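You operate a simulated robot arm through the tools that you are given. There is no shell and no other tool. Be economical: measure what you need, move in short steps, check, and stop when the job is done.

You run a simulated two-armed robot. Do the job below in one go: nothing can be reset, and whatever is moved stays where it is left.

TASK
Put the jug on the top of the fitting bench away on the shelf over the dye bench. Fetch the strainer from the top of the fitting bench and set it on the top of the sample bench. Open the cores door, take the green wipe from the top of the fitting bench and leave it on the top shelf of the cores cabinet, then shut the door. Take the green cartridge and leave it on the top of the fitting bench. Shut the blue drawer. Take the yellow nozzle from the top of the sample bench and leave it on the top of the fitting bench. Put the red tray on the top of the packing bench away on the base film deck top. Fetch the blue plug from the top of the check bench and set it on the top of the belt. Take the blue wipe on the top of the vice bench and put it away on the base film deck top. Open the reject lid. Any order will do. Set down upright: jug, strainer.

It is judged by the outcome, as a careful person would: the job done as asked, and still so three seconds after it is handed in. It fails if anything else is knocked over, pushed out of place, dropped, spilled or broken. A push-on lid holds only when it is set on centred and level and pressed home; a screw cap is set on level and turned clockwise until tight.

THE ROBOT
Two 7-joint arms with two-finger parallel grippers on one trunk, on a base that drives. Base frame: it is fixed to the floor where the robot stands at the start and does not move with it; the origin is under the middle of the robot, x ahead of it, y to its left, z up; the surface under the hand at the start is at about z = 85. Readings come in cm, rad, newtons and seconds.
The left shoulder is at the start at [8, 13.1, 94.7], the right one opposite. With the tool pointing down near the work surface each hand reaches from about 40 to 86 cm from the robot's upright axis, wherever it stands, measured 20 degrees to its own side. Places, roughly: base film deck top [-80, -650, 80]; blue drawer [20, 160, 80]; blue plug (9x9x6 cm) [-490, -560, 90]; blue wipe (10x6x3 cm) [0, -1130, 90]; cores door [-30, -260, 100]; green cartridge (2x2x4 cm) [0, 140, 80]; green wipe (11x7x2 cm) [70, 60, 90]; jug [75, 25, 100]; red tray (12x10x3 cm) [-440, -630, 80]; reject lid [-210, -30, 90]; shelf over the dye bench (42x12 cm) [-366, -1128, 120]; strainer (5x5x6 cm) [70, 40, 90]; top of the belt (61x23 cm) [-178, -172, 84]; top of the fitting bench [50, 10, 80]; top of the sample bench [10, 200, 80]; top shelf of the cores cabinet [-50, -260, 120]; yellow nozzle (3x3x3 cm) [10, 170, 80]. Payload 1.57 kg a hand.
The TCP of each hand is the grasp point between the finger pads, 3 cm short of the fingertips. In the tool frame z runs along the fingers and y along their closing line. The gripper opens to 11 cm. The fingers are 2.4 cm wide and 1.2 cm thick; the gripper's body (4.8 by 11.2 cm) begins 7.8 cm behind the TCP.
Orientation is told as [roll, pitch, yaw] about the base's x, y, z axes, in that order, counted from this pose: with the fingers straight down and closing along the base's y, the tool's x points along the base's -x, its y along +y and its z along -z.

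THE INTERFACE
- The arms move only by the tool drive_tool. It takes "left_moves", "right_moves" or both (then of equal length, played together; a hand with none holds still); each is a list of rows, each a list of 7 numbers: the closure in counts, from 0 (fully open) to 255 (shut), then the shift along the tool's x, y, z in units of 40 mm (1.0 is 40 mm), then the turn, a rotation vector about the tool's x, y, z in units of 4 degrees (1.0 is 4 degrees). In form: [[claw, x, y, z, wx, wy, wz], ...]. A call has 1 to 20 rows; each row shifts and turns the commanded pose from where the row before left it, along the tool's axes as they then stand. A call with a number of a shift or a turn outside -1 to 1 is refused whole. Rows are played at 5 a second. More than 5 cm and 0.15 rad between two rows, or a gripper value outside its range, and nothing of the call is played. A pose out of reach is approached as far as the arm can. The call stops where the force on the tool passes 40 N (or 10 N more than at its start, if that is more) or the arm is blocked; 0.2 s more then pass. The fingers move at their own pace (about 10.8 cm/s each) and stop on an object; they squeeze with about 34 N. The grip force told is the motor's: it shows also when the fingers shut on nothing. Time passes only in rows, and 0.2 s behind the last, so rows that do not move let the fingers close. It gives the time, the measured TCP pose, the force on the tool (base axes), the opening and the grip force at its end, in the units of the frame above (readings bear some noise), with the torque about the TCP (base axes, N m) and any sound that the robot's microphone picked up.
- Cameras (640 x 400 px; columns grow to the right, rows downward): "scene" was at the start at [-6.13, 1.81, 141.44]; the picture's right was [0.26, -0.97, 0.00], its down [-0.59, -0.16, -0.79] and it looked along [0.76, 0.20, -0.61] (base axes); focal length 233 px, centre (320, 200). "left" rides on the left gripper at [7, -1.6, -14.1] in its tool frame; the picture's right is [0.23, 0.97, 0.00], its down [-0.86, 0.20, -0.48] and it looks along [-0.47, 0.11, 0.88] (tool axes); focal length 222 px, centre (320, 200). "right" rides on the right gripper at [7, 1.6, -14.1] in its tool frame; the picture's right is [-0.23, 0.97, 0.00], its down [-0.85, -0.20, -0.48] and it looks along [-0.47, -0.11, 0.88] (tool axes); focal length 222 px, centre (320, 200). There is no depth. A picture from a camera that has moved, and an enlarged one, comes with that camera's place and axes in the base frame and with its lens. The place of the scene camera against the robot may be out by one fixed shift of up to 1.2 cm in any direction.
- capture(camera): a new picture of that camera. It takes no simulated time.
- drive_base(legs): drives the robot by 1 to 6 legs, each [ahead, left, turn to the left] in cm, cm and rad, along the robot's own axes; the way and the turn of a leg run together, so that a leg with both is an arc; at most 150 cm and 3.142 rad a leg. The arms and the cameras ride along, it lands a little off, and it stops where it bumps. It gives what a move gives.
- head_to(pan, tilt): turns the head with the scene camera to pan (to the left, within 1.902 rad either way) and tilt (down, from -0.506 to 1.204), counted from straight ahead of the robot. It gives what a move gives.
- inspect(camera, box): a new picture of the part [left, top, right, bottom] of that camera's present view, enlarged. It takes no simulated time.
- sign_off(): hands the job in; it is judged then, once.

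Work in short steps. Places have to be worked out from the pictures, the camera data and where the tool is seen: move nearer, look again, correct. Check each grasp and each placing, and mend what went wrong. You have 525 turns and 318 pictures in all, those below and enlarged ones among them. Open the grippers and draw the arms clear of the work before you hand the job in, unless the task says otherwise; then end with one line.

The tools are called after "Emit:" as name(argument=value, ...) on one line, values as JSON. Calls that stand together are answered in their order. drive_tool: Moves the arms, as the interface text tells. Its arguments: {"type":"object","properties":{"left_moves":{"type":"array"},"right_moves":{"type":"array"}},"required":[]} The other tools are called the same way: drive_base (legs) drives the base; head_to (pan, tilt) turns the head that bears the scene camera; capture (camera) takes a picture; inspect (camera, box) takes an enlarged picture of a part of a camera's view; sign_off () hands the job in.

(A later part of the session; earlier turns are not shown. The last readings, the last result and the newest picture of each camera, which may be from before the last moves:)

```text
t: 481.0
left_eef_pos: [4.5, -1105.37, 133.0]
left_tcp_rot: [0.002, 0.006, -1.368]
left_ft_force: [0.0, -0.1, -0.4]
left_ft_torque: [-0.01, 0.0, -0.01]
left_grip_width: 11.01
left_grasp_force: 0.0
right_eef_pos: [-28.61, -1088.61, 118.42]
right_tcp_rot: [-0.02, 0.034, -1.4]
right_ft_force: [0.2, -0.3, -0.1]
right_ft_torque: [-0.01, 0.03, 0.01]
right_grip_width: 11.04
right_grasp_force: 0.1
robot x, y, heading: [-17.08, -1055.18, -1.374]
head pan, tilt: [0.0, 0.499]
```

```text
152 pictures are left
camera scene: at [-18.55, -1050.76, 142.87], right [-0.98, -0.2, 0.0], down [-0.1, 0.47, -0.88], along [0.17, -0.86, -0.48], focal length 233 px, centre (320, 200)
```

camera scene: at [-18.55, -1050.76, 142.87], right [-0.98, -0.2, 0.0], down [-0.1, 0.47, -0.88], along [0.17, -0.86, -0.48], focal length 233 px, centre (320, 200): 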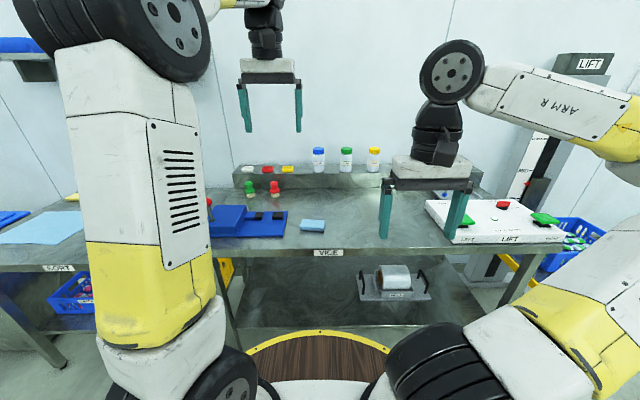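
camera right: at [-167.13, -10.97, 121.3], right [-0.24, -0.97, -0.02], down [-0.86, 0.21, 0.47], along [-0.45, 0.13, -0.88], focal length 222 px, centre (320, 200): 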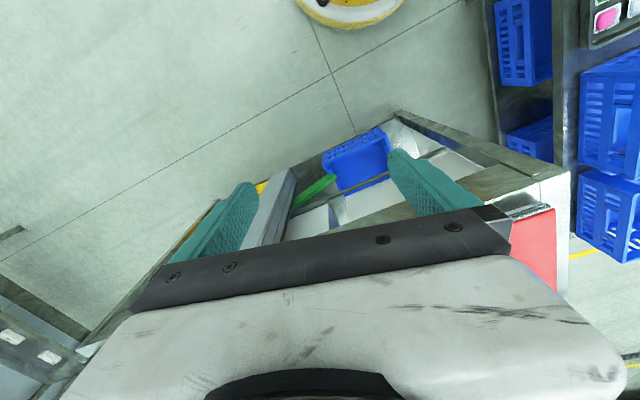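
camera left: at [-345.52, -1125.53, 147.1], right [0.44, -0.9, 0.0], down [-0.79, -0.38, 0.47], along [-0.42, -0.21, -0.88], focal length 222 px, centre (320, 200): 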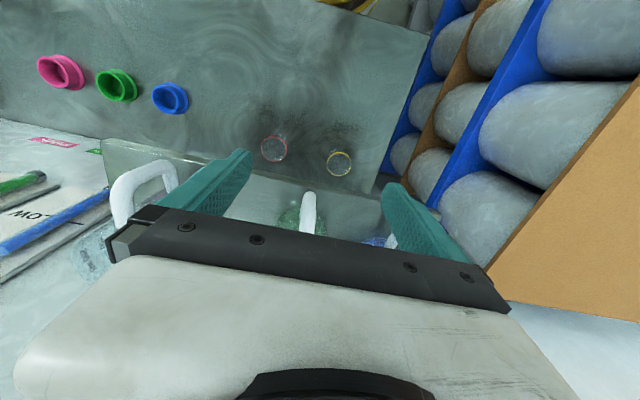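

The light-blue wipe lies at about [0, -1128], long side across. I turn the left gripper 90° and drive 18 cm closer.

Emit:
drive_tool(left_moves=[[0, 0, 0, 0, 0, 0, -1], [0, 0, 0, 0, 0, 0, -1], [0, 0, 0, 0, 0, 0, -1], [0, 0, 0, 0, 0, 0, -1], [0, 0, 0, 0, 0, 0, -1], [0, 0, 0, 0, 0, 0, -1], [0, 0, 0, 0, 0, 0, -1], [0, 0, 0, 0, 0, 0, -1], [0, 0, 0, 0, 0, 0, -1], [0, 0, 0, 0, 0, 0, -1], [0, 0, 0, 0, 0, 0, -1], [0, 0, 0, 0, 0, 0, -1], [0, 0, 0, 0, 0, 0, -1], [0, 0, 0, 0, 0, 0, -1], [0, 0, 0, 0, 0, 0, -1], [0, 0, 0, 0, 0, 0, -1], [0, 0, 0, 0, 0, 0, -1], [0, 0, 0, 0, 0, 0, -1], [0, 0, 0, 0, 0, 0, -1], [0, 0, 0, 0, 0, 0, -1]])

Emit:
drive_tool(left_moves=[[0, 0, 0, 0.8, 0, 0, -1], [0, 0, 0, 0.8, 0, 0, -1], [0, 0, 0, 0.8, 0, 0, -0.5], [0, 0, 0, 0.8, 0, 0, 0]])

Emit:
drive_base(legs=[[18, 0, 0]])

Emit:
capture(camera="left")

```text
t: 485.2
left_eef_pos: [4.57, -1105.26, 133.05]
left_tcp_rot: [0.006, 0.001, 0.029]
left_ft_force: [-0.1, 0.3, 0.2]
left_ft_torque: [-0.01, 0.01, -0.01]
left_grip_width: 10.99
left_grasp_force: 0.1
right_eef_pos: [-28.61, -1088.76, 118.45]
right_tcp_rot: [-0.021, 0.036, -1.4]
right_ft_force: [0.1, -0.4, 0.7]
right_ft_torque: [-0.01, 0.0, 0.01]
right_grip_width: 10.99
right_grasp_force: 0.1
robot x, y, heading: [-17.26, -1055.06, -1.369]
head pan, tilt: [0.0, 0.499]
```

```text
t: 486.2
left_eef_pos: [4.64, -1105.23, 120.14]
left_tcp_rot: [0.005, -0.002, 0.203]
left_ft_force: [0.0, -0.3, 0.4]
left_ft_torque: [0.02, 0.02, -0.01]
left_grip_width: 11.0
left_grasp_force: 0.0
right_eef_pos: [-28.61, -1088.64, 118.4]
right_tcp_rot: [-0.022, 0.034, -1.401]
right_ft_force: [-0.3, -0.1, 0.0]
right_ft_torque: [-0.05, 0.01, -0.01]
right_grip_width: 10.99
right_grasp_force: 0.0
robot x, y, heading: [-17.26, -1055.32, -1.374]
head pan, tilt: [0.0, 0.499]
```

```text
t: 487.7
left_eef_pos: [8.1, -1122.74, 120.24]
left_tcp_rot: [0.007, -0.001, 0.2]
left_ft_force: [1.0, 0.4, -0.2]
left_ft_torque: [-0.01, 0.0, 0.0]
left_grip_width: 11.03
left_grasp_force: 0.1
right_eef_pos: [-25.13, -1106.4, 118.33]
right_tcp_rot: [-0.02, 0.034, -1.399]
right_ft_force: [-0.1, 0.4, 0.0]
right_ft_torque: [0.01, -0.01, -0.03]
right_grip_width: 11.01
right_grasp_force: 0.1
robot x, y, heading: [-13.44, -1072.76, -1.369]
head pan, tilt: [0.0, 0.499]
```

```text
151 pictures are left
camera left: at [1.7, -1126.16, 134.31], right [-0.42, 0.91, 0.01], down [0.8, 0.36, 0.48], along [0.44, 0.21, -0.88], focal length 222 px, centre (320, 200)
```

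left: 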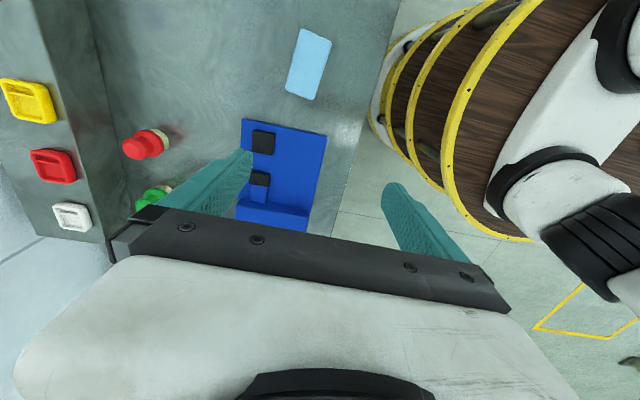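

Emit:
drive_tool(left_moves=[[0, 0.7, -0.35, 0.6, 0, 0, 1], [0, 0.7, -0.35, 0.6, 0, 0, 0], [0, 0.7, -0.35, 0.6, 0, 0, 0], [0, 0, 0, 0.9, 0, 0, 0], [0, 0, 0, 0.9, 0, 0, 0], [0, 0, 0, 0.9, 0, 0, 0]])

Emit:
capture(camera="left")

```text
t: 489.1
left_eef_pos: [0.49, -1128.09, 102.07]
left_tcp_rot: [0.007, -0.001, 0.13]
left_ft_force: [-0.5, -0.4, 1.3]
left_ft_torque: [-0.04, -0.01, 0.01]
left_grip_width: 10.98
left_grasp_force: 0.2
right_eef_pos: [-25.01, -1106.34, 118.53]
right_tcp_rot: [-0.021, 0.034, -1.4]
right_ft_force: [0.3, 0.6, 0.4]
right_ft_torque: [0.0, 0.01, -0.01]
right_grip_width: 10.99
right_grasp_force: 0.0
robot x, y, heading: [-13.53, -1072.69, -1.371]
head pan, tilt: [0.0, 0.499]
```

```text
150 pictures are left
camera left: at [-6.19, -1130.9, 116.22], right [-0.35, 0.94, 0.01], down [0.82, 0.31, 0.48], along [0.45, 0.17, -0.88], focal length 222 px, centre (320, 200)
```

left: 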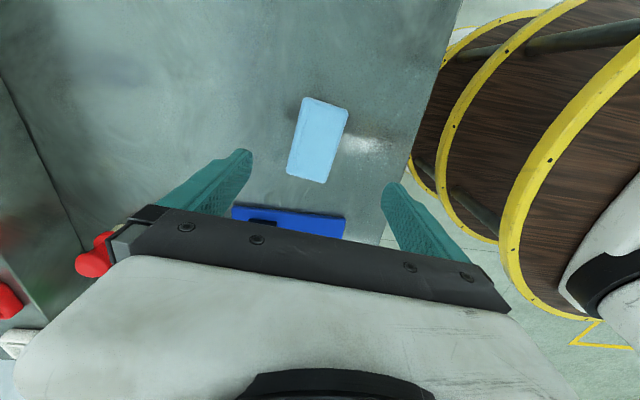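

The wipe's top is at z≈86.4. I descend until the fingers flank it and close.

Emit:
drive_tool(left_moves=[[0, 0, -0.12, 0.8, 0, 0, 0], [0, 0, 0, 0.9, 0, 0, 0], [0, 0, 0, 0.9, 0, 0, 0], [0, 0, 0, 0.7, 0, 0, 0], [0, 0, 0, 0.25, 0, 0, 0], [0, 0, 0, 0.05, 0, 0, 0]])

Emit:
drive_tool(left_moves=[[255, 0, 0, 0, 0, 0, 0], [255, 0, 0, 0, 0, 0, 0], [255, 0, 0, 0, 0, 0, 0], [255, 0, 0, -0.3, 0, 0, 0], [255, 0, 0, -0.9, 0, 0, 0], [255, 0, 0, -0.9, 0, 0, 0], [255, 0, 0, -0.9, 0, 0, 0], [255, 0, 0, -0.9, 0, 0, 0]])

Emit:
capture(camera="left")

```text
t: 490.2
left_eef_pos: [0.69, -1128.98, 89.01]
left_tcp_rot: [-0.005, 0.001, 0.131]
left_ft_force: [-0.7, 0.4, 7.2]
left_ft_torque: [0.42, 0.01, -0.01]
left_grip_width: 11.01
left_grasp_force: 0.0
right_eef_pos: [-25.06, -1106.32, 118.38]
right_tcp_rot: [-0.02, 0.035, -1.399]
right_ft_force: [-0.2, 0.7, 0.0]
right_ft_torque: [-0.02, -0.01, -0.01]
right_grip_width: 10.97
right_grasp_force: 0.1
robot x, y, heading: [-13.28, -1072.89, -1.371]
head pan, tilt: [0.0, 0.499]
stopped in row 5 (left hand): the force on the tool passed its limit at 58 N (the readings are from after the stop); the commanded pose is now the measured one
```

```text
t: 492.0
left_eef_pos: [0.71, -1129.04, 104.68]
left_tcp_rot: [-0.001, 0.0, 0.132]
left_ft_force: [0.9, -0.5, -0.1]
left_ft_torque: [0.02, 0.0, 0.0]
left_grip_width: 5.69
left_grasp_force: 33.7
right_eef_pos: [-25.03, -1106.39, 118.39]
right_tcp_rot: [-0.022, 0.034, -1.4]
right_ft_force: [0.1, -0.8, 0.4]
right_ft_torque: [0.04, 0.0, 0.05]
right_grip_width: 11.01
right_grasp_force: 0.1
robot x, y, heading: [-13.73, -1072.35, -1.373]
head pan, tilt: [0.0, 0.499]
```

```text
149 pictures are left
camera left: at [-6.01, -1131.63, 118.79], right [-0.35, 0.94, 0.0], down [0.82, 0.31, 0.48], along [0.45, 0.17, -0.88], focal length 222 px, centre (320, 200)
```

left: 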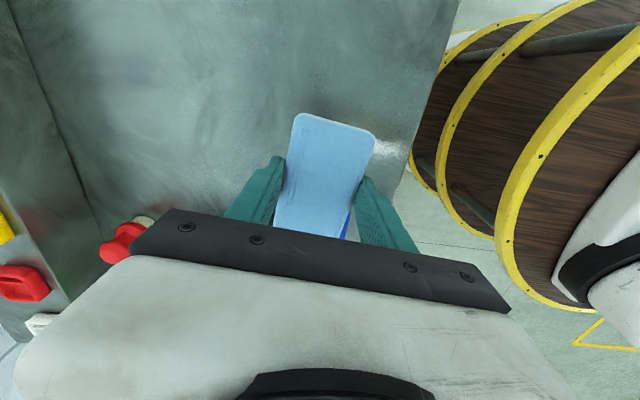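

Wipe held. I back away and swing around toward the film deck at about [-80, -650], looking north along the west side of the partition.

Emit:
drive_tool(left_moves=[[255, 0, 0.6, -0.9, 0, 0, 0], [255, 0, 0.8, -0.5, 0, 0, 0]])

Emit:
drive_base(legs=[[-32, 0, 0], [0, -110, 0], [0, 0, 3.14]])

Emit:
head_to(pan=0.0, tilt=0.25)

Emit:
capture(camera="scene")

```text
t: 492.6
left_eef_pos: [-0.19, -1123.36, 110.18]
left_tcp_rot: [-0.002, -0.001, 0.13]
left_ft_force: [0.1, -0.1, -0.3]
left_ft_torque: [0.01, 0.01, -0.02]
left_grip_width: 5.68
left_grasp_force: 34.2
right_eef_pos: [-25.05, -1106.42, 118.41]
right_tcp_rot: [-0.021, 0.034, -1.4]
right_ft_force: [0.0, 0.2, -0.3]
right_ft_torque: [0.05, 0.01, -0.01]
right_grip_width: 11.0
right_grasp_force: 0.1
robot x, y, heading: [-12.97, -1072.42, -1.371]
head pan, tilt: [0.0, 0.499]
```

```text
t: 507.4
left_eef_pos: [-141.64, -1013.04, 110.14]
left_tcp_rot: [-0.002, 0.001, -3.01]
left_ft_force: [1.2, 0.8, -0.1]
left_ft_torque: [0.0, -0.02, 0.02]
left_grip_width: 5.66
left_grasp_force: 33.5
right_eef_pos: [-116.71, -1030.05, 118.52]
right_tcp_rot: [-0.021, 0.036, 1.744]
right_ft_force: [0.2, 0.3, -0.4]
right_ft_torque: [-0.03, 0.04, 0.0]
right_grip_width: 11.0
right_grasp_force: 0.1
robot x, y, heading: [-128.23, -1063.98, 1.771]
head pan, tilt: [0.0, 0.499]
```

```text
t: 508.1
left_eef_pos: [-141.7, -1012.96, 110.13]
left_tcp_rot: [-0.006, 0.0, -3.01]
left_ft_force: [-0.3, 0.8, -0.8]
left_ft_torque: [0.0, -0.01, -0.01]
left_grip_width: 5.65
left_grasp_force: 33.9
right_eef_pos: [-116.82, -1030.09, 118.46]
right_tcp_rot: [-0.021, 0.034, 1.745]
right_ft_force: [-0.6, -0.4, 0.1]
right_ft_torque: [-0.02, 0.0, 0.02]
right_grip_width: 10.99
right_grasp_force: 0.0
robot x, y, heading: [-128.29, -1063.86, 1.772]
head pan, tilt: [0.0, 0.25]
```

```text
148 pictures are left
camera scene: at [-127.83, -1068.61, 145.18], right [0.98, 0.2, 0.0], down [0.05, -0.24, -0.97], along [-0.19, 0.95, -0.25], focal length 233 px, centre (320, 200)
```

scene: 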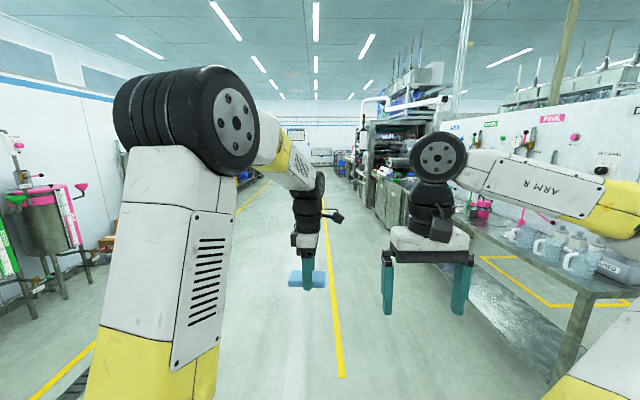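

Emit:
drive_base(legs=[[130, 0, 0], [130, 0, 0]])

Emit:
head_to(pan=-0.5, tilt=0.25)

Emit:
capture(camera="scene")

```text
t: 520.9
left_eef_pos: [-191.21, -756.0, 110.17]
left_tcp_rot: [-0.005, -0.001, -3.017]
left_ft_force: [0.1, 0.7, -0.7]
left_ft_torque: [0.03, 0.02, -0.01]
left_grip_width: 5.64
left_grasp_force: 34.1
right_eef_pos: [-166.4, -773.24, 118.4]
right_tcp_rot: [-0.021, 0.034, 1.735]
right_ft_force: [0.0, -0.3, 0.9]
right_ft_torque: [-0.02, 0.04, 0.05]
right_grip_width: 10.99
right_grasp_force: 0.0
robot x, y, heading: [-178.07, -806.87, 1.765]
head pan, tilt: [0.0, 0.25]
```

```text
t: 521.8
left_eef_pos: [-191.19, -756.08, 110.09]
left_tcp_rot: [-0.002, 0.001, -3.017]
left_ft_force: [-0.7, 0.6, -0.4]
left_ft_torque: [-0.03, -0.01, 0.0]
left_grip_width: 5.63
left_grasp_force: 34.0
right_eef_pos: [-166.44, -773.27, 118.48]
right_tcp_rot: [-0.021, 0.034, 1.734]
right_ft_force: [0.0, 0.6, -0.8]
right_ft_torque: [0.01, 0.02, 0.02]
right_grip_width: 11.02
right_grasp_force: 0.0
robot x, y, heading: [-178.01, -806.91, 1.761]
head pan, tilt: [-0.499, 0.25]
```

```text
147 pictures are left
camera scene: at [-173.2, -811.88, 145.18], right [0.95, -0.3, 0.0], down [-0.07, -0.24, -0.97], along [0.29, 0.92, -0.25], focal length 233 px, centre (320, 200)
```

scene: 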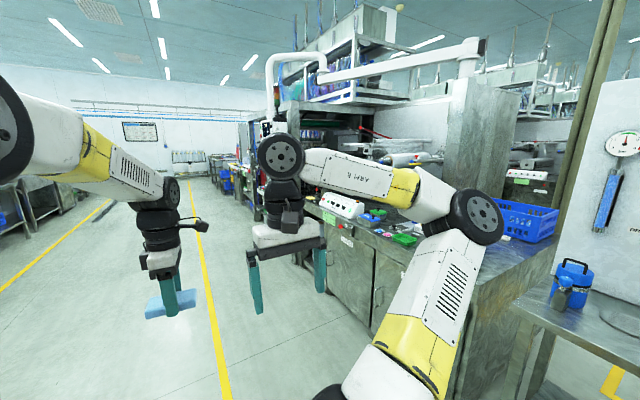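

Emit:
inspect(camera="scene", box=[300, 120, 560, 290])

```text
2.35 times, centred on (430, 205) of scene
camera zoom: at [-173.2, -811.88, 145.18], right [0.95, -0.3, 0.0], down [-0.07, -0.24, -0.97], along [0.29, 0.92, -0.25], focal length 548 px, centre (61, 188)
```

zoom: 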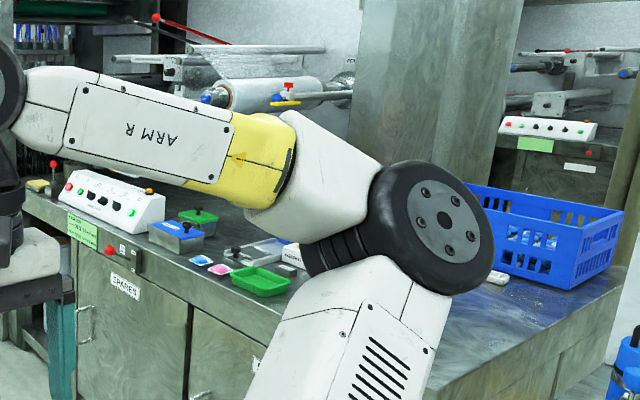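

This cabinet-top deck with the film rollers matches [-80, -650]. I drive alongside and face it.

Emit:
drive_base(legs=[[135, 10, 0], [0, 0, -1.56]])

Emit:
head_to(pan=0.0, tilt=0.4)

Emit:
capture(camera="scene")

```text
t: 532.4
left_eef_pos: [-163.13, -661.19, 110.02]
left_tcp_rot: [-0.004, 0.0, 1.713]
left_ft_force: [0.0, 0.1, -0.5]
left_ft_torque: [-0.02, -0.03, 0.02]
left_grip_width: 5.66
left_grasp_force: 34.1
right_eef_pos: [-179.88, -686.15, 118.41]
right_tcp_rot: [-0.021, 0.034, 0.182]
right_ft_force: [0.0, -0.5, -0.5]
right_ft_torque: [0.01, 0.02, 0.0]
right_grip_width: 11.0
right_grasp_force: 0.1
robot x, y, heading: [-213.79, -675.28, 0.217]
head pan, tilt: [-0.499, 0.25]
```

```text
t: 533.3
left_eef_pos: [-163.32, -661.26, 110.22]
left_tcp_rot: [-0.004, -0.001, 1.711]
left_ft_force: [0.8, 0.5, -0.4]
left_ft_torque: [0.0, -0.01, -0.01]
left_grip_width: 5.64
left_grasp_force: 34.1
right_eef_pos: [-180.01, -686.2, 118.4]
right_tcp_rot: [-0.02, 0.035, 0.181]
right_ft_force: [-0.2, -0.2, 0.2]
right_ft_torque: [-0.01, -0.01, 0.01]
right_grip_width: 11.01
right_grasp_force: 0.0
robot x, y, heading: [-213.84, -675.25, 0.214]
head pan, tilt: [0.0, 0.4]
```

```text
145 pictures are left
camera scene: at [-218.77, -676.46, 143.79], right [0.21, -0.98, 0.0], down [-0.38, -0.08, -0.92], along [0.9, 0.19, -0.39], focal length 233 px, centre (320, 200)
```

scene: 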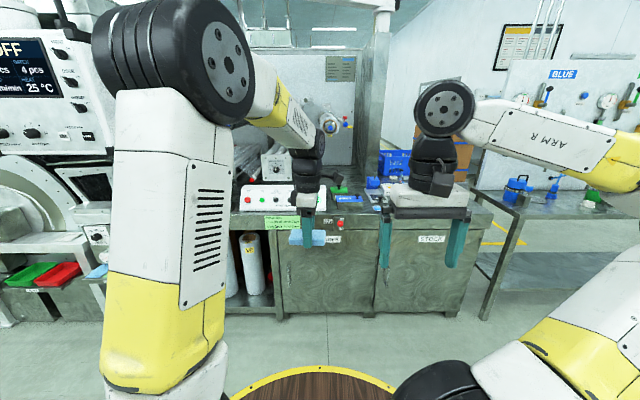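

Emit:
drive_base(legs=[[45, 0, 0]])

Emit:
capture(camera="left")

Emit:
capture(camera="right")

Emit:
capture(camera="scene")

```text
t: 536.0
left_eef_pos: [-119.16, -651.88, 110.21]
left_tcp_rot: [-0.003, 0.0, 1.712]
left_ft_force: [-0.1, -0.3, 0.6]
left_ft_torque: [0.0, 0.0, -0.01]
left_grip_width: 5.66
left_grasp_force: 34.3
right_eef_pos: [-136.06, -676.82, 118.45]
right_tcp_rot: [-0.022, 0.035, 0.182]
right_ft_force: [-0.2, 0.1, 0.4]
right_ft_torque: [0.01, 0.0, 0.04]
right_grip_width: 10.96
right_grasp_force: 0.0
robot x, y, heading: [-169.23, -665.62, 0.211]
head pan, tilt: [0.0, 0.4]
```

```text
144 pictures are left
camera left: at [-116.6, -658.66, 124.3], right [-0.93, -0.36, 0.0], down [-0.32, 0.82, 0.48], along [-0.17, 0.45, -0.88], focal length 222 px, centre (320, 200)
```

left: 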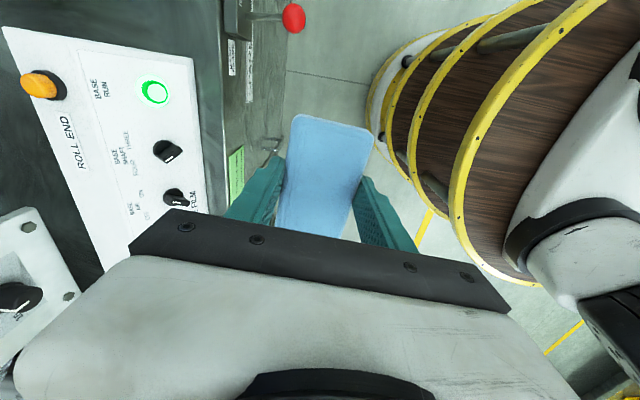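

```text
143 pictures are left
camera right: at [-142.59, -676.18, 132.73], right [0.05, 1.0, -0.03], down [0.89, -0.03, 0.45], along [0.45, -0.05, -0.89], focal length 222 px, centre (320, 200)
```

right: 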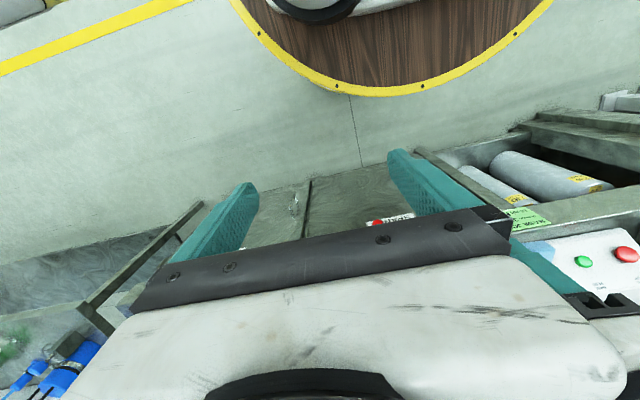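

```text
142 pictures are left
camera scene: at [-174.75, -667.07, 143.79], right [0.21, -0.98, 0.0], down [-0.38, -0.08, -0.92], along [0.9, 0.19, -0.39], focal length 233 px, centre (320, 200)
```

scene: 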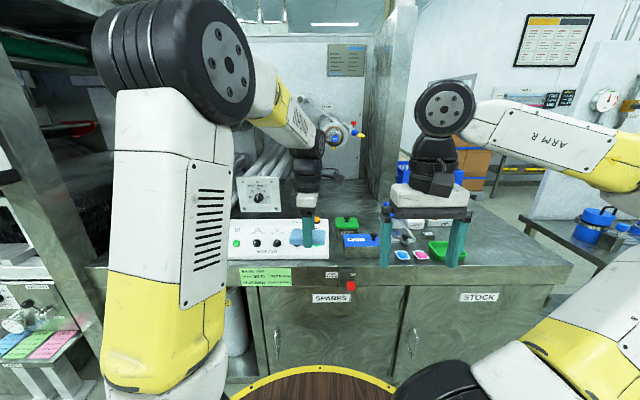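

The panel reads "BASE RUN / BASE FILM": this is the right deck. I extend the right hand over it to survey the free space.

Emit:
drive_tool(right_moves=[[0, -0.9, 0, -0.3, -0.3, -0.5, 0], [0, -0.9, 0, -0.3, 0, 0, 0], [0, -0.9, 0, -0.3, 0, 0, 0], [0, -0.9, 0, -0.3, 0, 0, 0], [0, -0.9, 0, -0.3, 0, 0, 0]])

Emit:
capture(camera="right")

```text
t: 537.2
left_eef_pos: [-119.26, -651.81, 110.13]
left_tcp_rot: [-0.003, 0.001, 1.712]
left_ft_force: [-0.7, -0.8, 0.1]
left_ft_torque: [0.03, -0.01, 0.01]
left_grip_width: 5.66
left_grasp_force: 33.8
right_eef_pos: [-118.29, -673.67, 124.32]
right_tcp_rot: [0.0, 0.0, 0.184]
right_ft_force: [0.2, 0.1, -0.5]
right_ft_torque: [0.03, 0.0, -0.01]
right_grip_width: 11.02
right_grasp_force: 0.0
robot x, y, heading: [-169.82, -665.37, 0.212]
head pan, tilt: [0.0, 0.4]
```

```text
141 pictures are left
camera right: at [-125.36, -673.35, 138.42], right [0.05, 1.0, 0.0], down [0.88, -0.04, 0.48], along [0.48, -0.02, -0.88], focal length 222 px, centre (320, 200)
```

right: 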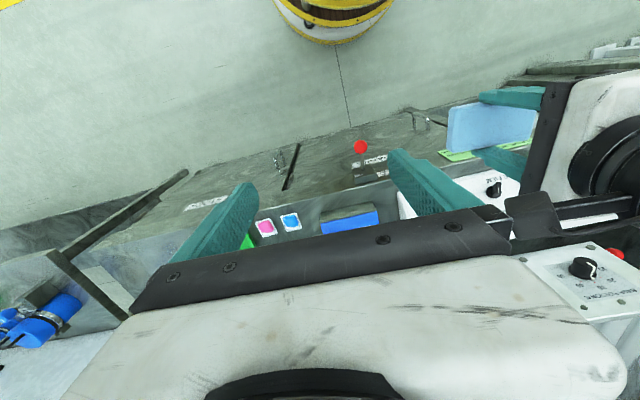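

Emit:
drive_tool(right_moves=[[0, 0.8, -0.9, -0.3, 0, 0, 0], [0, 0.8, -0.9, 0, 0, 0, 0], [0, 0.8, -0.9, 0, 0, 0, 0], [0, 0.5, -0.9, 0, 0, 0, 0], [0, 0.5, -0.9, 0, 0, 0, 0], [0, 0.5, -0.9, 0, 0, 0, 0]])

Emit:
head_to(pan=-0.2, tilt=0.5)

Emit:
inspect(camera="scene", box=[180, 120, 540, 320])

```text
t: 538.6
left_eef_pos: [-119.2, -651.83, 110.04]
left_tcp_rot: [-0.001, 0.0, 1.716]
left_ft_force: [0.3, 0.5, -0.6]
left_ft_torque: [-0.03, 0.02, -0.02]
left_grip_width: 5.65
left_grasp_force: 34.2
right_eef_pos: [-129.57, -697.67, 125.54]
right_tcp_rot: [0.004, 0.0, 0.183]
right_ft_force: [0.1, 0.1, 0.0]
right_ft_torque: [0.01, 0.01, -0.01]
right_grip_width: 11.02
right_grasp_force: 0.1
robot x, y, heading: [-169.9, -665.06, 0.211]
head pan, tilt: [0.0, 0.4]
```

```text
t: 539.4
left_eef_pos: [-119.19, -651.8, 110.12]
left_tcp_rot: [-0.005, 0.0, 1.711]
left_ft_force: [0.5, 0.0, -0.2]
left_ft_torque: [-0.02, 0.0, 0.04]
left_grip_width: 5.7
left_grasp_force: 34.1
right_eef_pos: [-129.61, -697.65, 125.72]
right_tcp_rot: [0.001, 0.0, 0.183]
right_ft_force: [0.4, 0.5, 0.6]
right_ft_torque: [-0.01, 0.02, 0.02]
right_grip_width: 11.02
right_grasp_force: 0.0
robot x, y, heading: [-169.32, -665.89, 0.215]
head pan, tilt: [-0.201, 0.499]
```

```text
1.78 times, centred on (360, 220) of scene
camera zoom: at [-174.72, -668.92, 142.87], right [0.01, -1.0, 0.0], down [-0.48, 0.0, -0.88], along [0.88, 0.01, -0.48], focal length 414 px, centre (249, 164)
```

zoom: 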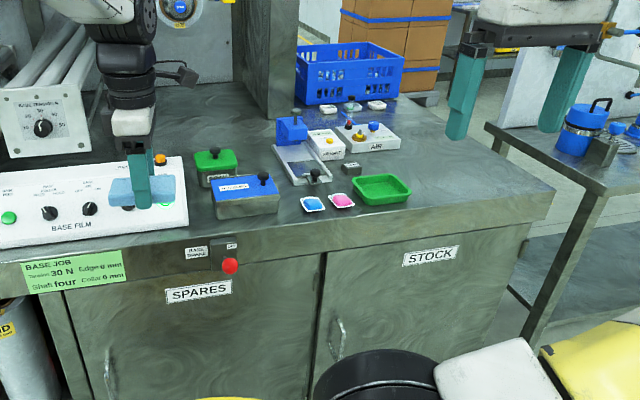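

Free space is on the right part of the deck, around [-79, -722] and behind. I tuck the right hand in and strafe right.

Emit:
drive_tool(right_moves=[[0, 0.5, 0.9, 0, 0, 0, 0], [0, 0.3, 0.9, 0, 0, 0, 0], [0, 0, 0.9, 0, 0, 0, 0], [0, 0, 0.9, 0, 0, 0, 0]])

Emit:
drive_base(legs=[[0, -78, 0], [8, 0, 0]])

Emit:
capture(camera="left")

Emit:
head_to(pan=0.1, tilt=0.6)

Emit:
capture(camera="scene")

```text
t: 540.4
left_eef_pos: [-119.19, -651.82, 110.07]
left_tcp_rot: [-0.004, 0.001, 1.712]
left_ft_force: [0.0, 0.0, 0.8]
left_ft_torque: [-0.01, -0.08, -0.05]
left_grip_width: 5.68
left_grasp_force: 34.0
right_eef_pos: [-135.4, -684.03, 125.58]
right_tcp_rot: [0.003, 0.0, 0.18]
right_ft_force: [-0.6, -0.7, 1.0]
right_ft_torque: [0.06, -0.02, 0.03]
right_grip_width: 11.02
right_grasp_force: 0.1
robot x, y, heading: [-169.7, -665.74, 0.214]
head pan, tilt: [-0.201, 0.499]
```

```text
t: 545.3
left_eef_pos: [-95.15, -726.8, 110.17]
left_tcp_rot: [-0.004, -0.001, 1.713]
left_ft_force: [-0.1, -0.4, 0.4]
left_ft_torque: [0.02, -0.05, -0.01]
left_grip_width: 5.63
left_grasp_force: 34.2
right_eef_pos: [-111.21, -759.08, 125.55]
right_tcp_rot: [0.0, 0.001, 0.182]
right_ft_force: [-0.1, 0.6, 0.1]
right_ft_torque: [0.0, 0.02, 0.03]
right_grip_width: 11.03
right_grasp_force: 0.0
robot x, y, heading: [-145.54, -741.12, 0.207]
head pan, tilt: [-0.201, 0.499]
```

```text
139 pictures are left
camera left: at [-92.44, -733.69, 124.3], right [-0.93, -0.36, 0.0], down [-0.32, 0.82, 0.48], along [-0.17, 0.45, -0.88], focal length 222 px, centre (320, 200)
```

left: 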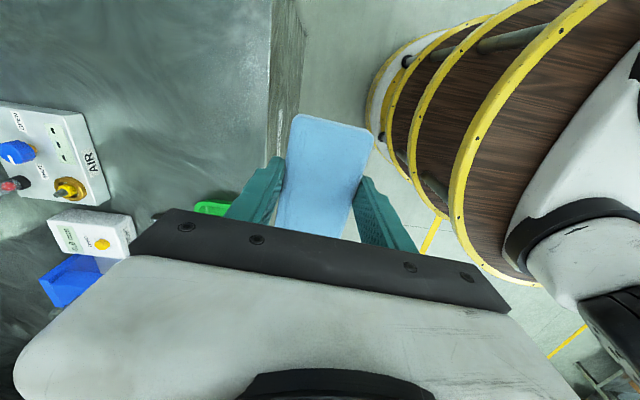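

```text
t: 546.1
left_eef_pos: [-95.01, -726.84, 110.17]
left_tcp_rot: [-0.005, 0.0, 1.713]
left_ft_force: [-0.2, -0.9, 0.6]
left_ft_torque: [0.04, -0.02, 0.01]
left_grip_width: 5.65
left_grasp_force: 34.0
right_eef_pos: [-111.18, -759.07, 125.48]
right_tcp_rot: [0.002, 0.001, 0.182]
right_ft_force: [0.1, -0.5, 0.0]
right_ft_torque: [0.02, 0.0, -0.02]
right_grip_width: 10.99
right_grasp_force: 0.2
robot x, y, heading: [-145.34, -740.78, 0.215]
head pan, tilt: [0.099, 0.6]
```

```text
138 pictures are left
camera scene: at [-151.22, -741.31, 141.97], right [0.3, -0.95, 0.0], down [-0.54, -0.17, -0.83], along [0.79, 0.25, -0.56], focal length 233 px, centre (320, 200)
```

scene: 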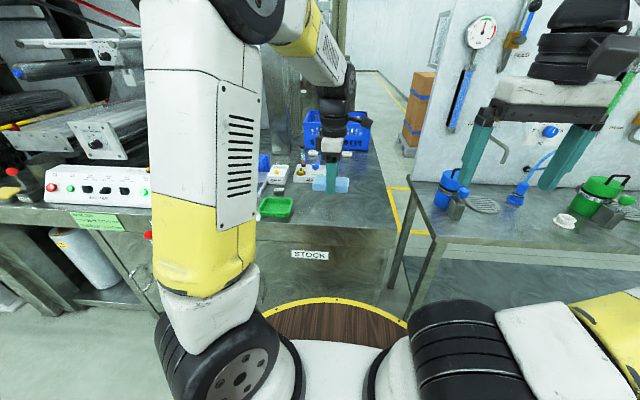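

I place the wipe at about [-76, -724], well clear of the other items.

Emit:
drive_tool(left_moves=[[255, 0, -0.8, 0, 0, 0, 0], [255, 0, -0.8, 0, 0, 0, 0], [255, 0, -0.8, 0, 0, 0, 0], [255, 0, -0.8, 0, 0, 0, 0], [255, 0, -0.8, 0, 0, 0, 0], [255, 0, -0.8, 0, 0, 0, 0], [255, 0, 0, 0.9, 0, 0, 0], [255, 0, 0, 0.9, 0, 0, 0], [255, 0, 0, 0.9, 0, 0, 0], [255, 0, 0, 0.9, 0, 0, 0], [255, 0, 0, 0.5, 0, 0, 0]])

Emit:
capture(camera="left")

```text
t: 548.5
left_eef_pos: [-75.86, -724.06, 93.73]
left_tcp_rot: [-0.003, 0.001, 1.712]
left_ft_force: [-1.1, 0.1, -0.8]
left_ft_torque: [-0.01, -0.02, 0.01]
left_grip_width: 5.62
left_grasp_force: 33.8
right_eef_pos: [-111.25, -759.01, 125.6]
right_tcp_rot: [0.001, 0.001, 0.182]
right_ft_force: [-0.2, -0.4, -0.8]
right_ft_torque: [0.02, -0.03, -0.04]
right_grip_width: 10.98
right_grasp_force: 0.2
robot x, y, heading: [-145.53, -740.64, 0.208]
head pan, tilt: [0.099, 0.6]
```

```text
137 pictures are left
camera left: at [-73.3, -730.93, 107.95], right [-0.93, -0.36, 0.0], down [-0.32, 0.82, 0.48], along [-0.17, 0.45, -0.88], focal length 222 px, centre (320, 200)
```

left: 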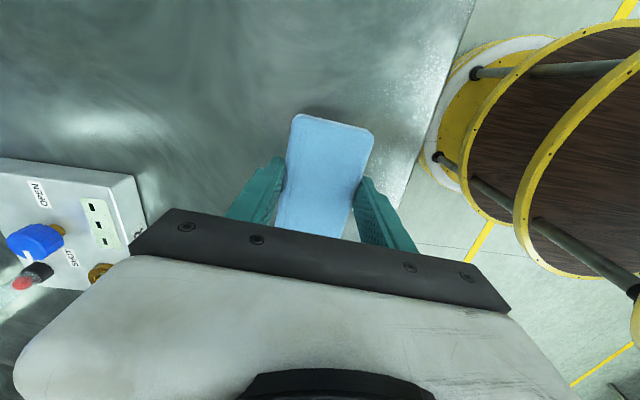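

Emit:
drive_tool(left_moves=[[255, 0, 0, 0.25, 0, 0, 0], [255, 0, 0, 0.25, 0, 0, 0], [255, 0, 0, 0.25, 0, 0, 0], [255, 0, 0, 0.2, 0, 0, 0]])

Emit:
drive_tool(left_moves=[[255, 0, 0, 0.1, 0, 0, 0], [255, 0, 0, 0.1, 0, 0, 0], [255, 0, 0, 0.1, 0, 0, 0]])

Emit:
capture(camera="left")

```text
t: 549.5
left_eef_pos: [-75.98, -724.07, 90.08]
left_tcp_rot: [-0.003, 0.001, 1.713]
left_ft_force: [-0.8, -1.0, -0.5]
left_ft_torque: [0.0, 0.03, -0.02]
left_grip_width: 5.65
left_grasp_force: 33.9
right_eef_pos: [-111.38, -758.88, 125.57]
right_tcp_rot: [0.0, 0.0, 0.182]
right_ft_force: [0.3, -0.7, -0.2]
right_ft_torque: [0.0, 0.03, 0.0]
right_grip_width: 10.99
right_grasp_force: 0.0
robot x, y, heading: [-145.61, -740.65, 0.209]
head pan, tilt: [0.099, 0.6]
```

```text
t: 550.3
left_eef_pos: [-76.01, -724.1, 88.86]
left_tcp_rot: [-0.003, -0.002, 1.713]
left_ft_force: [0.0, -0.4, 0.2]
left_ft_torque: [0.02, 0.01, 0.02]
left_grip_width: 5.66
left_grasp_force: 33.7
right_eef_pos: [-111.28, -758.9, 125.47]
right_tcp_rot: [0.0, -0.001, 0.182]
right_ft_force: [0.1, -0.1, -0.9]
right_ft_torque: [-0.02, 0.01, -0.03]
right_grip_width: 11.03
right_grasp_force: 0.1
robot x, y, heading: [-145.37, -740.74, 0.198]
head pan, tilt: [0.099, 0.6]
```

```text
136 pictures are left
camera left: at [-73.36, -730.97, 102.93], right [-0.93, -0.36, 0.0], down [-0.32, 0.82, 0.48], along [-0.17, 0.45, -0.88], focal length 222 px, centre (320, 200)
```

left: 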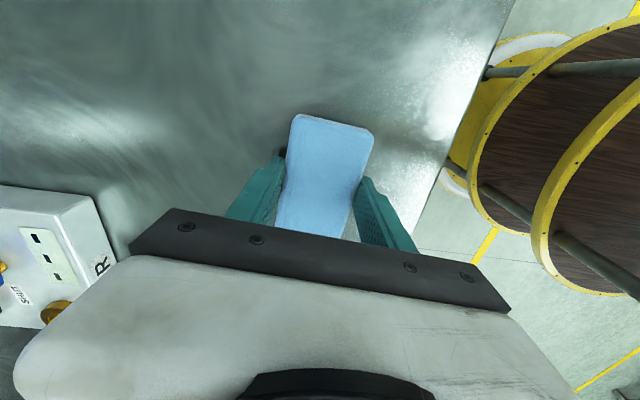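

Emit:
drive_tool(left_moves=[[255, 0, 0, 0.1, 0, 0, 0], [255, 0, 0, 0.1, 0, 0, 0], [255, 0, 0, 0.1, 0, 0, 0], [255, 0, 0, 0.08, 0, 0, 0]])

Emit:
drive_tool(left_moves=[[255, 0, 0, 0.08, 0, 0, 0], [255, 0, 0, 0.08, 0, 0, 0], [255, 0, 0, 0.08, 0, 0, 0]])

```text
t: 551.2
left_eef_pos: [-75.96, -724.14, 88.18]
left_tcp_rot: [-0.005, 0.002, 1.712]
left_ft_force: [-7.4, -0.4, 10.2]
left_ft_torque: [0.09, 0.63, 0.13]
left_grip_width: 5.67
left_grasp_force: 34.0
right_eef_pos: [-111.33, -758.97, 125.47]
right_tcp_rot: [0.0, -0.003, 0.181]
right_ft_force: [-0.6, -0.3, -0.7]
right_ft_torque: [0.01, 0.0, 0.02]
right_grip_width: 11.0
right_grasp_force: 0.1
robot x, y, heading: [-145.17, -740.16, 0.21]
head pan, tilt: [0.099, 0.6]
stopped in row 4 (left hand): the force on the tool passed its limit at 46 N (the readings are from after the stop); the commanded pose is now the measured one
```

```text
t: 551.7
left_eef_pos: [-75.94, -724.09, 88.03]
left_tcp_rot: [-0.007, 0.004, 1.715]
left_ft_force: [-8.0, -0.9, 11.0]
left_ft_torque: [0.12, 0.66, 0.08]
left_grip_width: 5.64
left_grasp_force: 33.7
right_eef_pos: [-111.28, -758.99, 125.58]
right_tcp_rot: [0.0, -0.002, 0.181]
right_ft_force: [0.1, 0.7, -0.6]
right_ft_torque: [0.02, -0.02, 0.0]
right_grip_width: 10.99
right_grasp_force: 0.1
robot x, y, heading: [-145.62, -740.82, 0.211]
head pan, tilt: [0.099, 0.6]
stopped in row 2 (left hand): the force on the tool passed its limit at 45 N (the readings are from after the stop); the commanded pose is now the measured one
```

Contact. I release and raise.

Emit:
drive_tool(left_moves=[[255, 0, 0, -0.03, 0, 0, 0], [60, 0, 0, 0, 0, 0, 0], [0, 0, 0, 0, 0, 0, 0], [0, 0, 0, -0.5, 0, 0, 0], [0, 0, 0, -0.9, 0, 0, 0], [0, 0, 0, -0.9, 0, 0, 0], [0, 0, 0, -0.9, 0, 0, 0], [0, 0, 0, -0.9, 0, 0, 0], [0, 0, 0.6, -0.9, 0, 0, 0], [0, 0, 0.9, 0, 0, 0, 0], [0, 0, 0.9, 0, 0, 0, 0], [0, 0, 0.9, 0, 0, 0, 0]])

Emit:
inspect(camera="scene", box=[220, 120, 440, 260])

```text
t: 554.3
left_eef_pos: [-88.97, -725.9, 107.99]
left_tcp_rot: [-0.007, 0.002, 1.711]
left_ft_force: [-0.4, 0.7, 0.0]
left_ft_torque: [0.04, 0.02, 0.0]
left_grip_width: 11.0
left_grasp_force: 0.2
right_eef_pos: [-111.34, -759.04, 125.56]
right_tcp_rot: [0.0, 0.0, 0.182]
right_ft_force: [0.8, 0.2, -0.4]
right_ft_torque: [0.0, 0.05, 0.0]
right_grip_width: 10.99
right_grasp_force: 0.1
robot x, y, heading: [-145.48, -740.61, 0.208]
head pan, tilt: [0.099, 0.6]
```

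```text
2.86 times, centred on (330, 190) of scene
camera zoom: at [-151.2, -741.31, 141.97], right [0.3, -0.95, 0.0], down [-0.54, -0.17, -0.82], along [0.79, 0.25, -0.57], focal length 666 px, centre (291, 229)
```

zoom: 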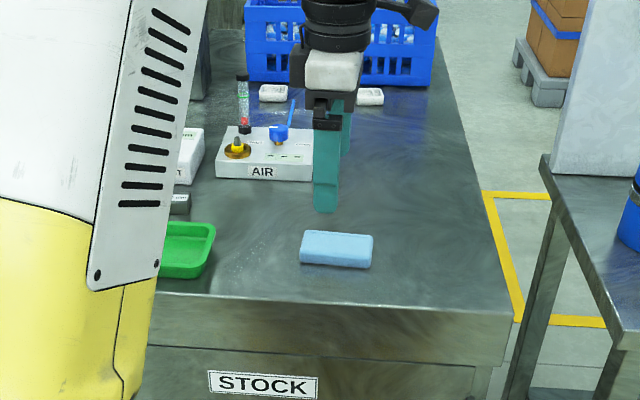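

The wipe is placed. Next I go west for the red tray and the blue plug.

Emit:
drive_base(legs=[[-45, 0, 0], [0, 0, 2.4], [95, 0, 0]])

Emit:
head_to(pan=0.1, tilt=0.3)

Emit:
capture(camera="scene")

```text
t: 567.2
left_eef_pos: [-322.77, -674.74, 107.92]
left_tcp_rot: [-0.007, 0.004, -2.166]
left_ft_force: [0.8, -0.2, -0.3]
left_ft_torque: [-0.03, 0.04, -0.01]
left_grip_width: 10.98
left_grasp_force: 0.0
right_eef_pos: [-284.03, -665.29, 125.49]
right_tcp_rot: [0.0, 0.0, 2.585]
right_ft_force: [-0.2, -0.6, 0.2]
right_ft_torque: [-0.01, -0.03, 0.03]
right_grip_width: 10.99
right_grasp_force: 0.0
robot x, y, heading: [-270.97, -701.78, 2.613]
head pan, tilt: [0.099, 0.6]
```

```text
t: 568.0
left_eef_pos: [-322.82, -674.95, 107.78]
left_tcp_rot: [-0.006, 0.004, -2.166]
left_ft_force: [0.1, -0.4, 0.1]
left_ft_torque: [0.0, -0.03, -0.01]
left_grip_width: 10.99
left_grasp_force: 0.1
right_eef_pos: [-284.04, -665.27, 125.61]
right_tcp_rot: [0.001, 0.0, 2.585]
right_ft_force: [0.5, -0.3, 0.2]
right_ft_torque: [-0.02, 0.03, 0.03]
right_grip_width: 10.98
right_grasp_force: 0.1
robot x, y, heading: [-271.0, -701.82, 2.612]
head pan, tilt: [0.099, 0.3]
```

```text
134 pictures are left
camera scene: at [-268.03, -705.46, 144.71], right [0.41, 0.91, 0.0], down [0.27, -0.12, -0.95], along [-0.87, 0.4, -0.3], focal length 233 px, centre (320, 200)
```

scene: 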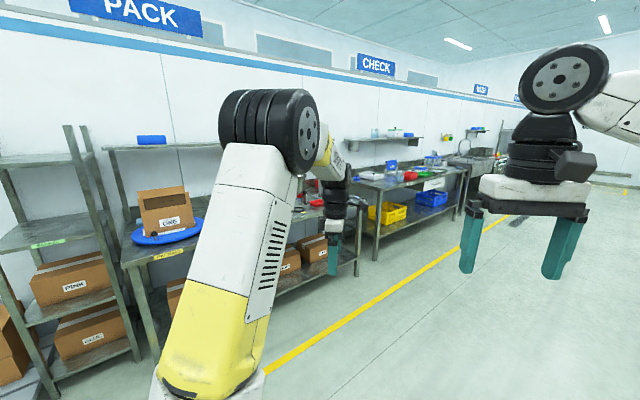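

The red tray sits on the PACK bench at about [-441, -630]; the CHECK bench is just beyond. I square up to the packing bench.

Emit:
drive_base(legs=[[0, 0, 0.74], [75, -90, 0]])

Emit:
head_to(pan=-0.1, tilt=0.5)

Emit:
capture(camera="scene")

```text
t: 575.9
left_eef_pos: [-419.86, -646.63, 107.85]
left_tcp_rot: [-0.005, 0.002, -1.412]
left_ft_force: [10.5, -8.0, -2.3]
left_ft_torque: [0.15, 0.1, 0.51]
left_grip_width: 10.3
left_grasp_force: 0.0
right_eef_pos: [-398.13, -613.05, 125.57]
right_tcp_rot: [0.0, 0.0, -2.946]
right_ft_force: [0.0, -0.4, 0.1]
right_ft_torque: [-0.01, 0.01, -0.03]
right_grip_width: 11.01
right_grasp_force: 0.0
robot x, y, heading: [-363.47, -630.72, -2.919]
head pan, tilt: [0.099, 0.3]
```

```text
t: 576.6
left_eef_pos: [-419.75, -646.58, 107.84]
left_tcp_rot: [-0.006, 0.001, -1.412]
left_ft_force: [6.7, -1.0, 1.0]
left_ft_torque: [0.01, 0.16, 0.07]
left_grip_width: 10.36
left_grasp_force: 0.1
right_eef_pos: [-398.18, -613.01, 125.49]
right_tcp_rot: [-0.001, 0.0, -2.946]
right_ft_force: [0.1, -0.7, 1.1]
right_ft_torque: [-0.02, 0.0, 0.01]
right_grip_width: 11.03
right_grasp_force: 0.1
robot x, y, heading: [-363.25, -630.76, -2.915]
head pan, tilt: [-0.099, 0.499]
```

```text
133 pictures are left
camera scene: at [-359.56, -629.25, 142.88], right [-0.13, 0.99, 0.0], down [0.47, 0.06, -0.88], along [-0.87, -0.11, -0.48], focal length 233 px, centre (320, 200)
```

scene: 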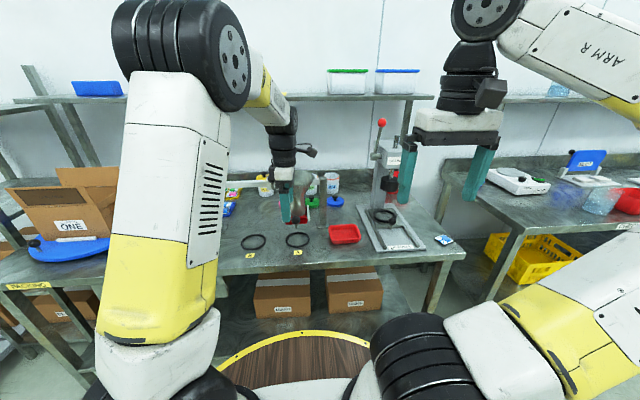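

The left hand shows a slight contact. I look at what it touches.

Emit:
capture(camera="left")

Emit:
inspect(camera="scene", box=[220, 100, 460, 280])

```text
132 pictures are left
camera left: at [-422.43, -640.12, 122.01], right [0.93, 0.38, 0.0], down [0.33, -0.81, 0.48], along [0.18, -0.44, -0.88], focal length 222 px, centre (320, 200)
```

left: 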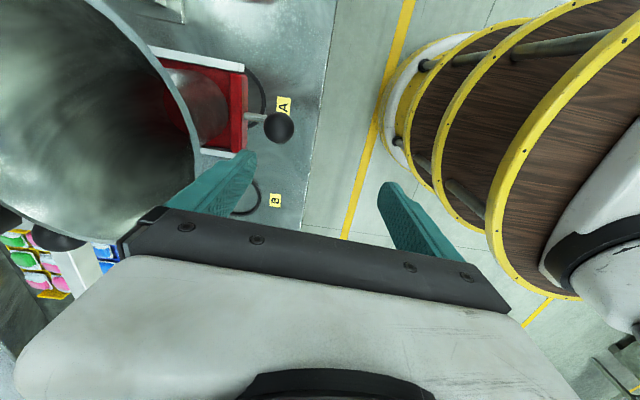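

```text
2.22 times, centred on (340, 190) of scene
camera zoom: at [-359.56, -629.25, 142.88], right [-0.13, 0.99, 0.0], down [0.47, 0.06, -0.88], along [-0.87, -0.11, -0.48], focal length 518 px, centre (276, 222)
```

zoom: 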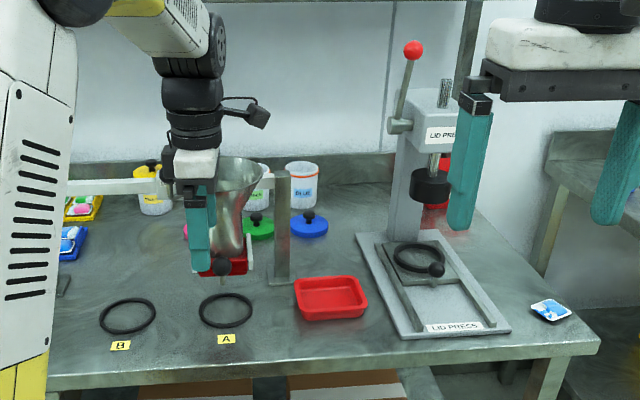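

The left finger touched the rim of a fixed filling funnel. I back straight off and recheck.

Emit:
drive_base(legs=[[-15, 0, 0]])

Emit:
inspect(camera="scene", box=[200, 110, 460, 280])

```text
t: 578.0
left_eef_pos: [-405.48, -643.3, 107.85]
left_tcp_rot: [-0.005, 0.003, -1.411]
left_ft_force: [1.0, 0.1, -0.2]
left_ft_torque: [-0.01, 0.0, 0.0]
left_grip_width: 10.98
left_grasp_force: 0.1
right_eef_pos: [-383.68, -609.55, 125.62]
right_tcp_rot: [0.003, 0.001, -2.946]
right_ft_force: [-0.4, 0.5, -0.1]
right_ft_torque: [0.0, 0.01, 0.0]
right_grip_width: 11.01
right_grasp_force: 0.1
robot x, y, heading: [-348.77, -627.35, -2.916]
head pan, tilt: [-0.099, 0.499]
```

```text
2.35 times, centred on (330, 195) of scene
camera zoom: at [-345.06, -625.91, 142.87], right [-0.13, 0.99, 0.0], down [0.48, 0.06, -0.88], along [-0.87, -0.11, -0.48], focal length 548 px, centre (296, 212)
```

zoom: 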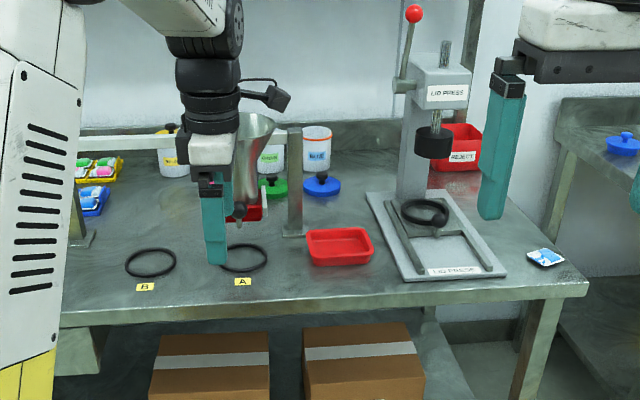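

The funnel is untouched in its stand. The red tray (centre about [-439, -629]) lies between funnel and press. I align the left hand with it and approach, to pinch its near wall.

Emit:
drive_base(legs=[[0, -20.5, 0], [14, 0, 0]])

Emit:
capture(camera="left")

Emit:
inspect(camera="scene", box=[200, 110, 460, 280])

```text
t: 580.6
left_eef_pos: [-423.75, -626.21, 107.93]
left_tcp_rot: [-0.006, 0.001, -1.411]
left_ft_force: [-0.6, 0.5, -0.6]
left_ft_torque: [-0.02, 0.05, -0.01]
left_grip_width: 10.99
left_grasp_force: 0.0
right_eef_pos: [-401.85, -592.69, 125.48]
right_tcp_rot: [0.002, -0.001, -2.942]
right_ft_force: [0.4, 0.7, -0.8]
right_ft_torque: [0.04, 0.01, -0.04]
right_grip_width: 11.0
right_grasp_force: 0.0
robot x, y, heading: [-367.79, -610.81, -2.92]
head pan, tilt: [-0.099, 0.499]
```

```text
129 pictures are left
camera left: at [-426.26, -619.84, 122.02], right [0.93, 0.38, 0.0], down [0.33, -0.81, 0.48], along [0.18, -0.44, -0.88], focal length 222 px, centre (320, 200)
```

left: 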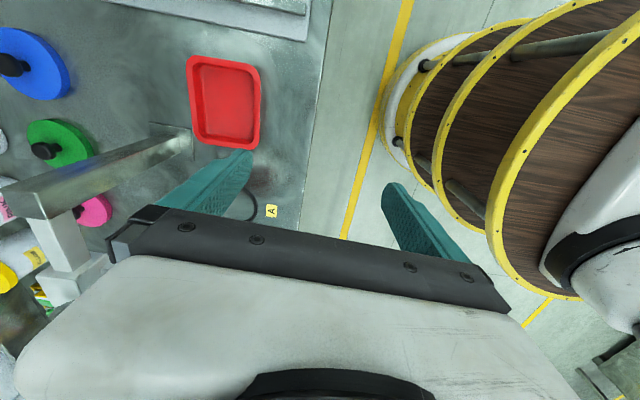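

```text
2.35 times, centred on (330, 195) of scene
camera zoom: at [-363.38, -609.02, 142.87], right [-0.12, 0.99, 0.0], down [0.47, 0.06, -0.88], along [-0.87, -0.11, -0.48], focal length 548 px, centre (296, 212)
```

zoom: 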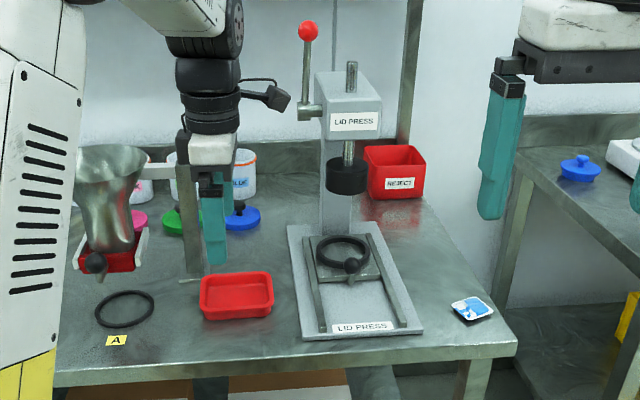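

The tray's near wall is at about [-434.1, -627.2]. I bring the fingers over that wall.

Emit:
drive_tool(left_moves=[[140, 0.08, -0.9, 0.3, 0, 0, 0], [140, 0.08, -0.9, 0.3, 0, 0, 0], [140, 0, -0.8, 0.6, 0, 0, 0], [140, 0, 0, 0.8, 0, 0, 0], [140, 0, 0, 0.8, 0, 0, 0]])

Emit:
capture(camera="left")

```text
t: 581.8
left_eef_pos: [-434.21, -627.22, 96.69]
left_tcp_rot: [-0.006, 0.002, -1.412]
left_ft_force: [0.3, -1.1, 0.1]
left_ft_torque: [0.01, -0.02, -0.03]
left_grip_width: 4.97
left_grasp_force: 0.1
right_eef_pos: [-401.88, -592.68, 125.4]
right_tcp_rot: [0.002, 0.0, -2.945]
right_ft_force: [0.6, 1.2, 0.1]
right_ft_torque: [-0.02, 0.03, 0.01]
right_grip_width: 11.01
right_grasp_force: 0.1
robot x, y, heading: [-367.18, -610.73, -2.917]
head pan, tilt: [-0.099, 0.499]
```

```text
127 pictures are left
camera left: at [-436.71, -620.8, 110.86], right [0.93, 0.38, 0.0], down [0.34, -0.81, 0.48], along [0.18, -0.44, -0.88], focal length 222 px, centre (320, 200)
```

left: 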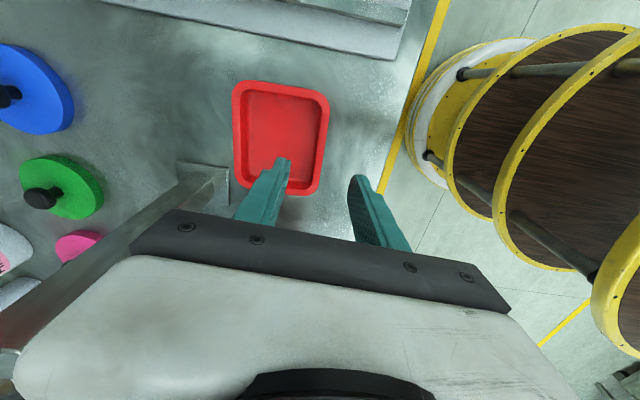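

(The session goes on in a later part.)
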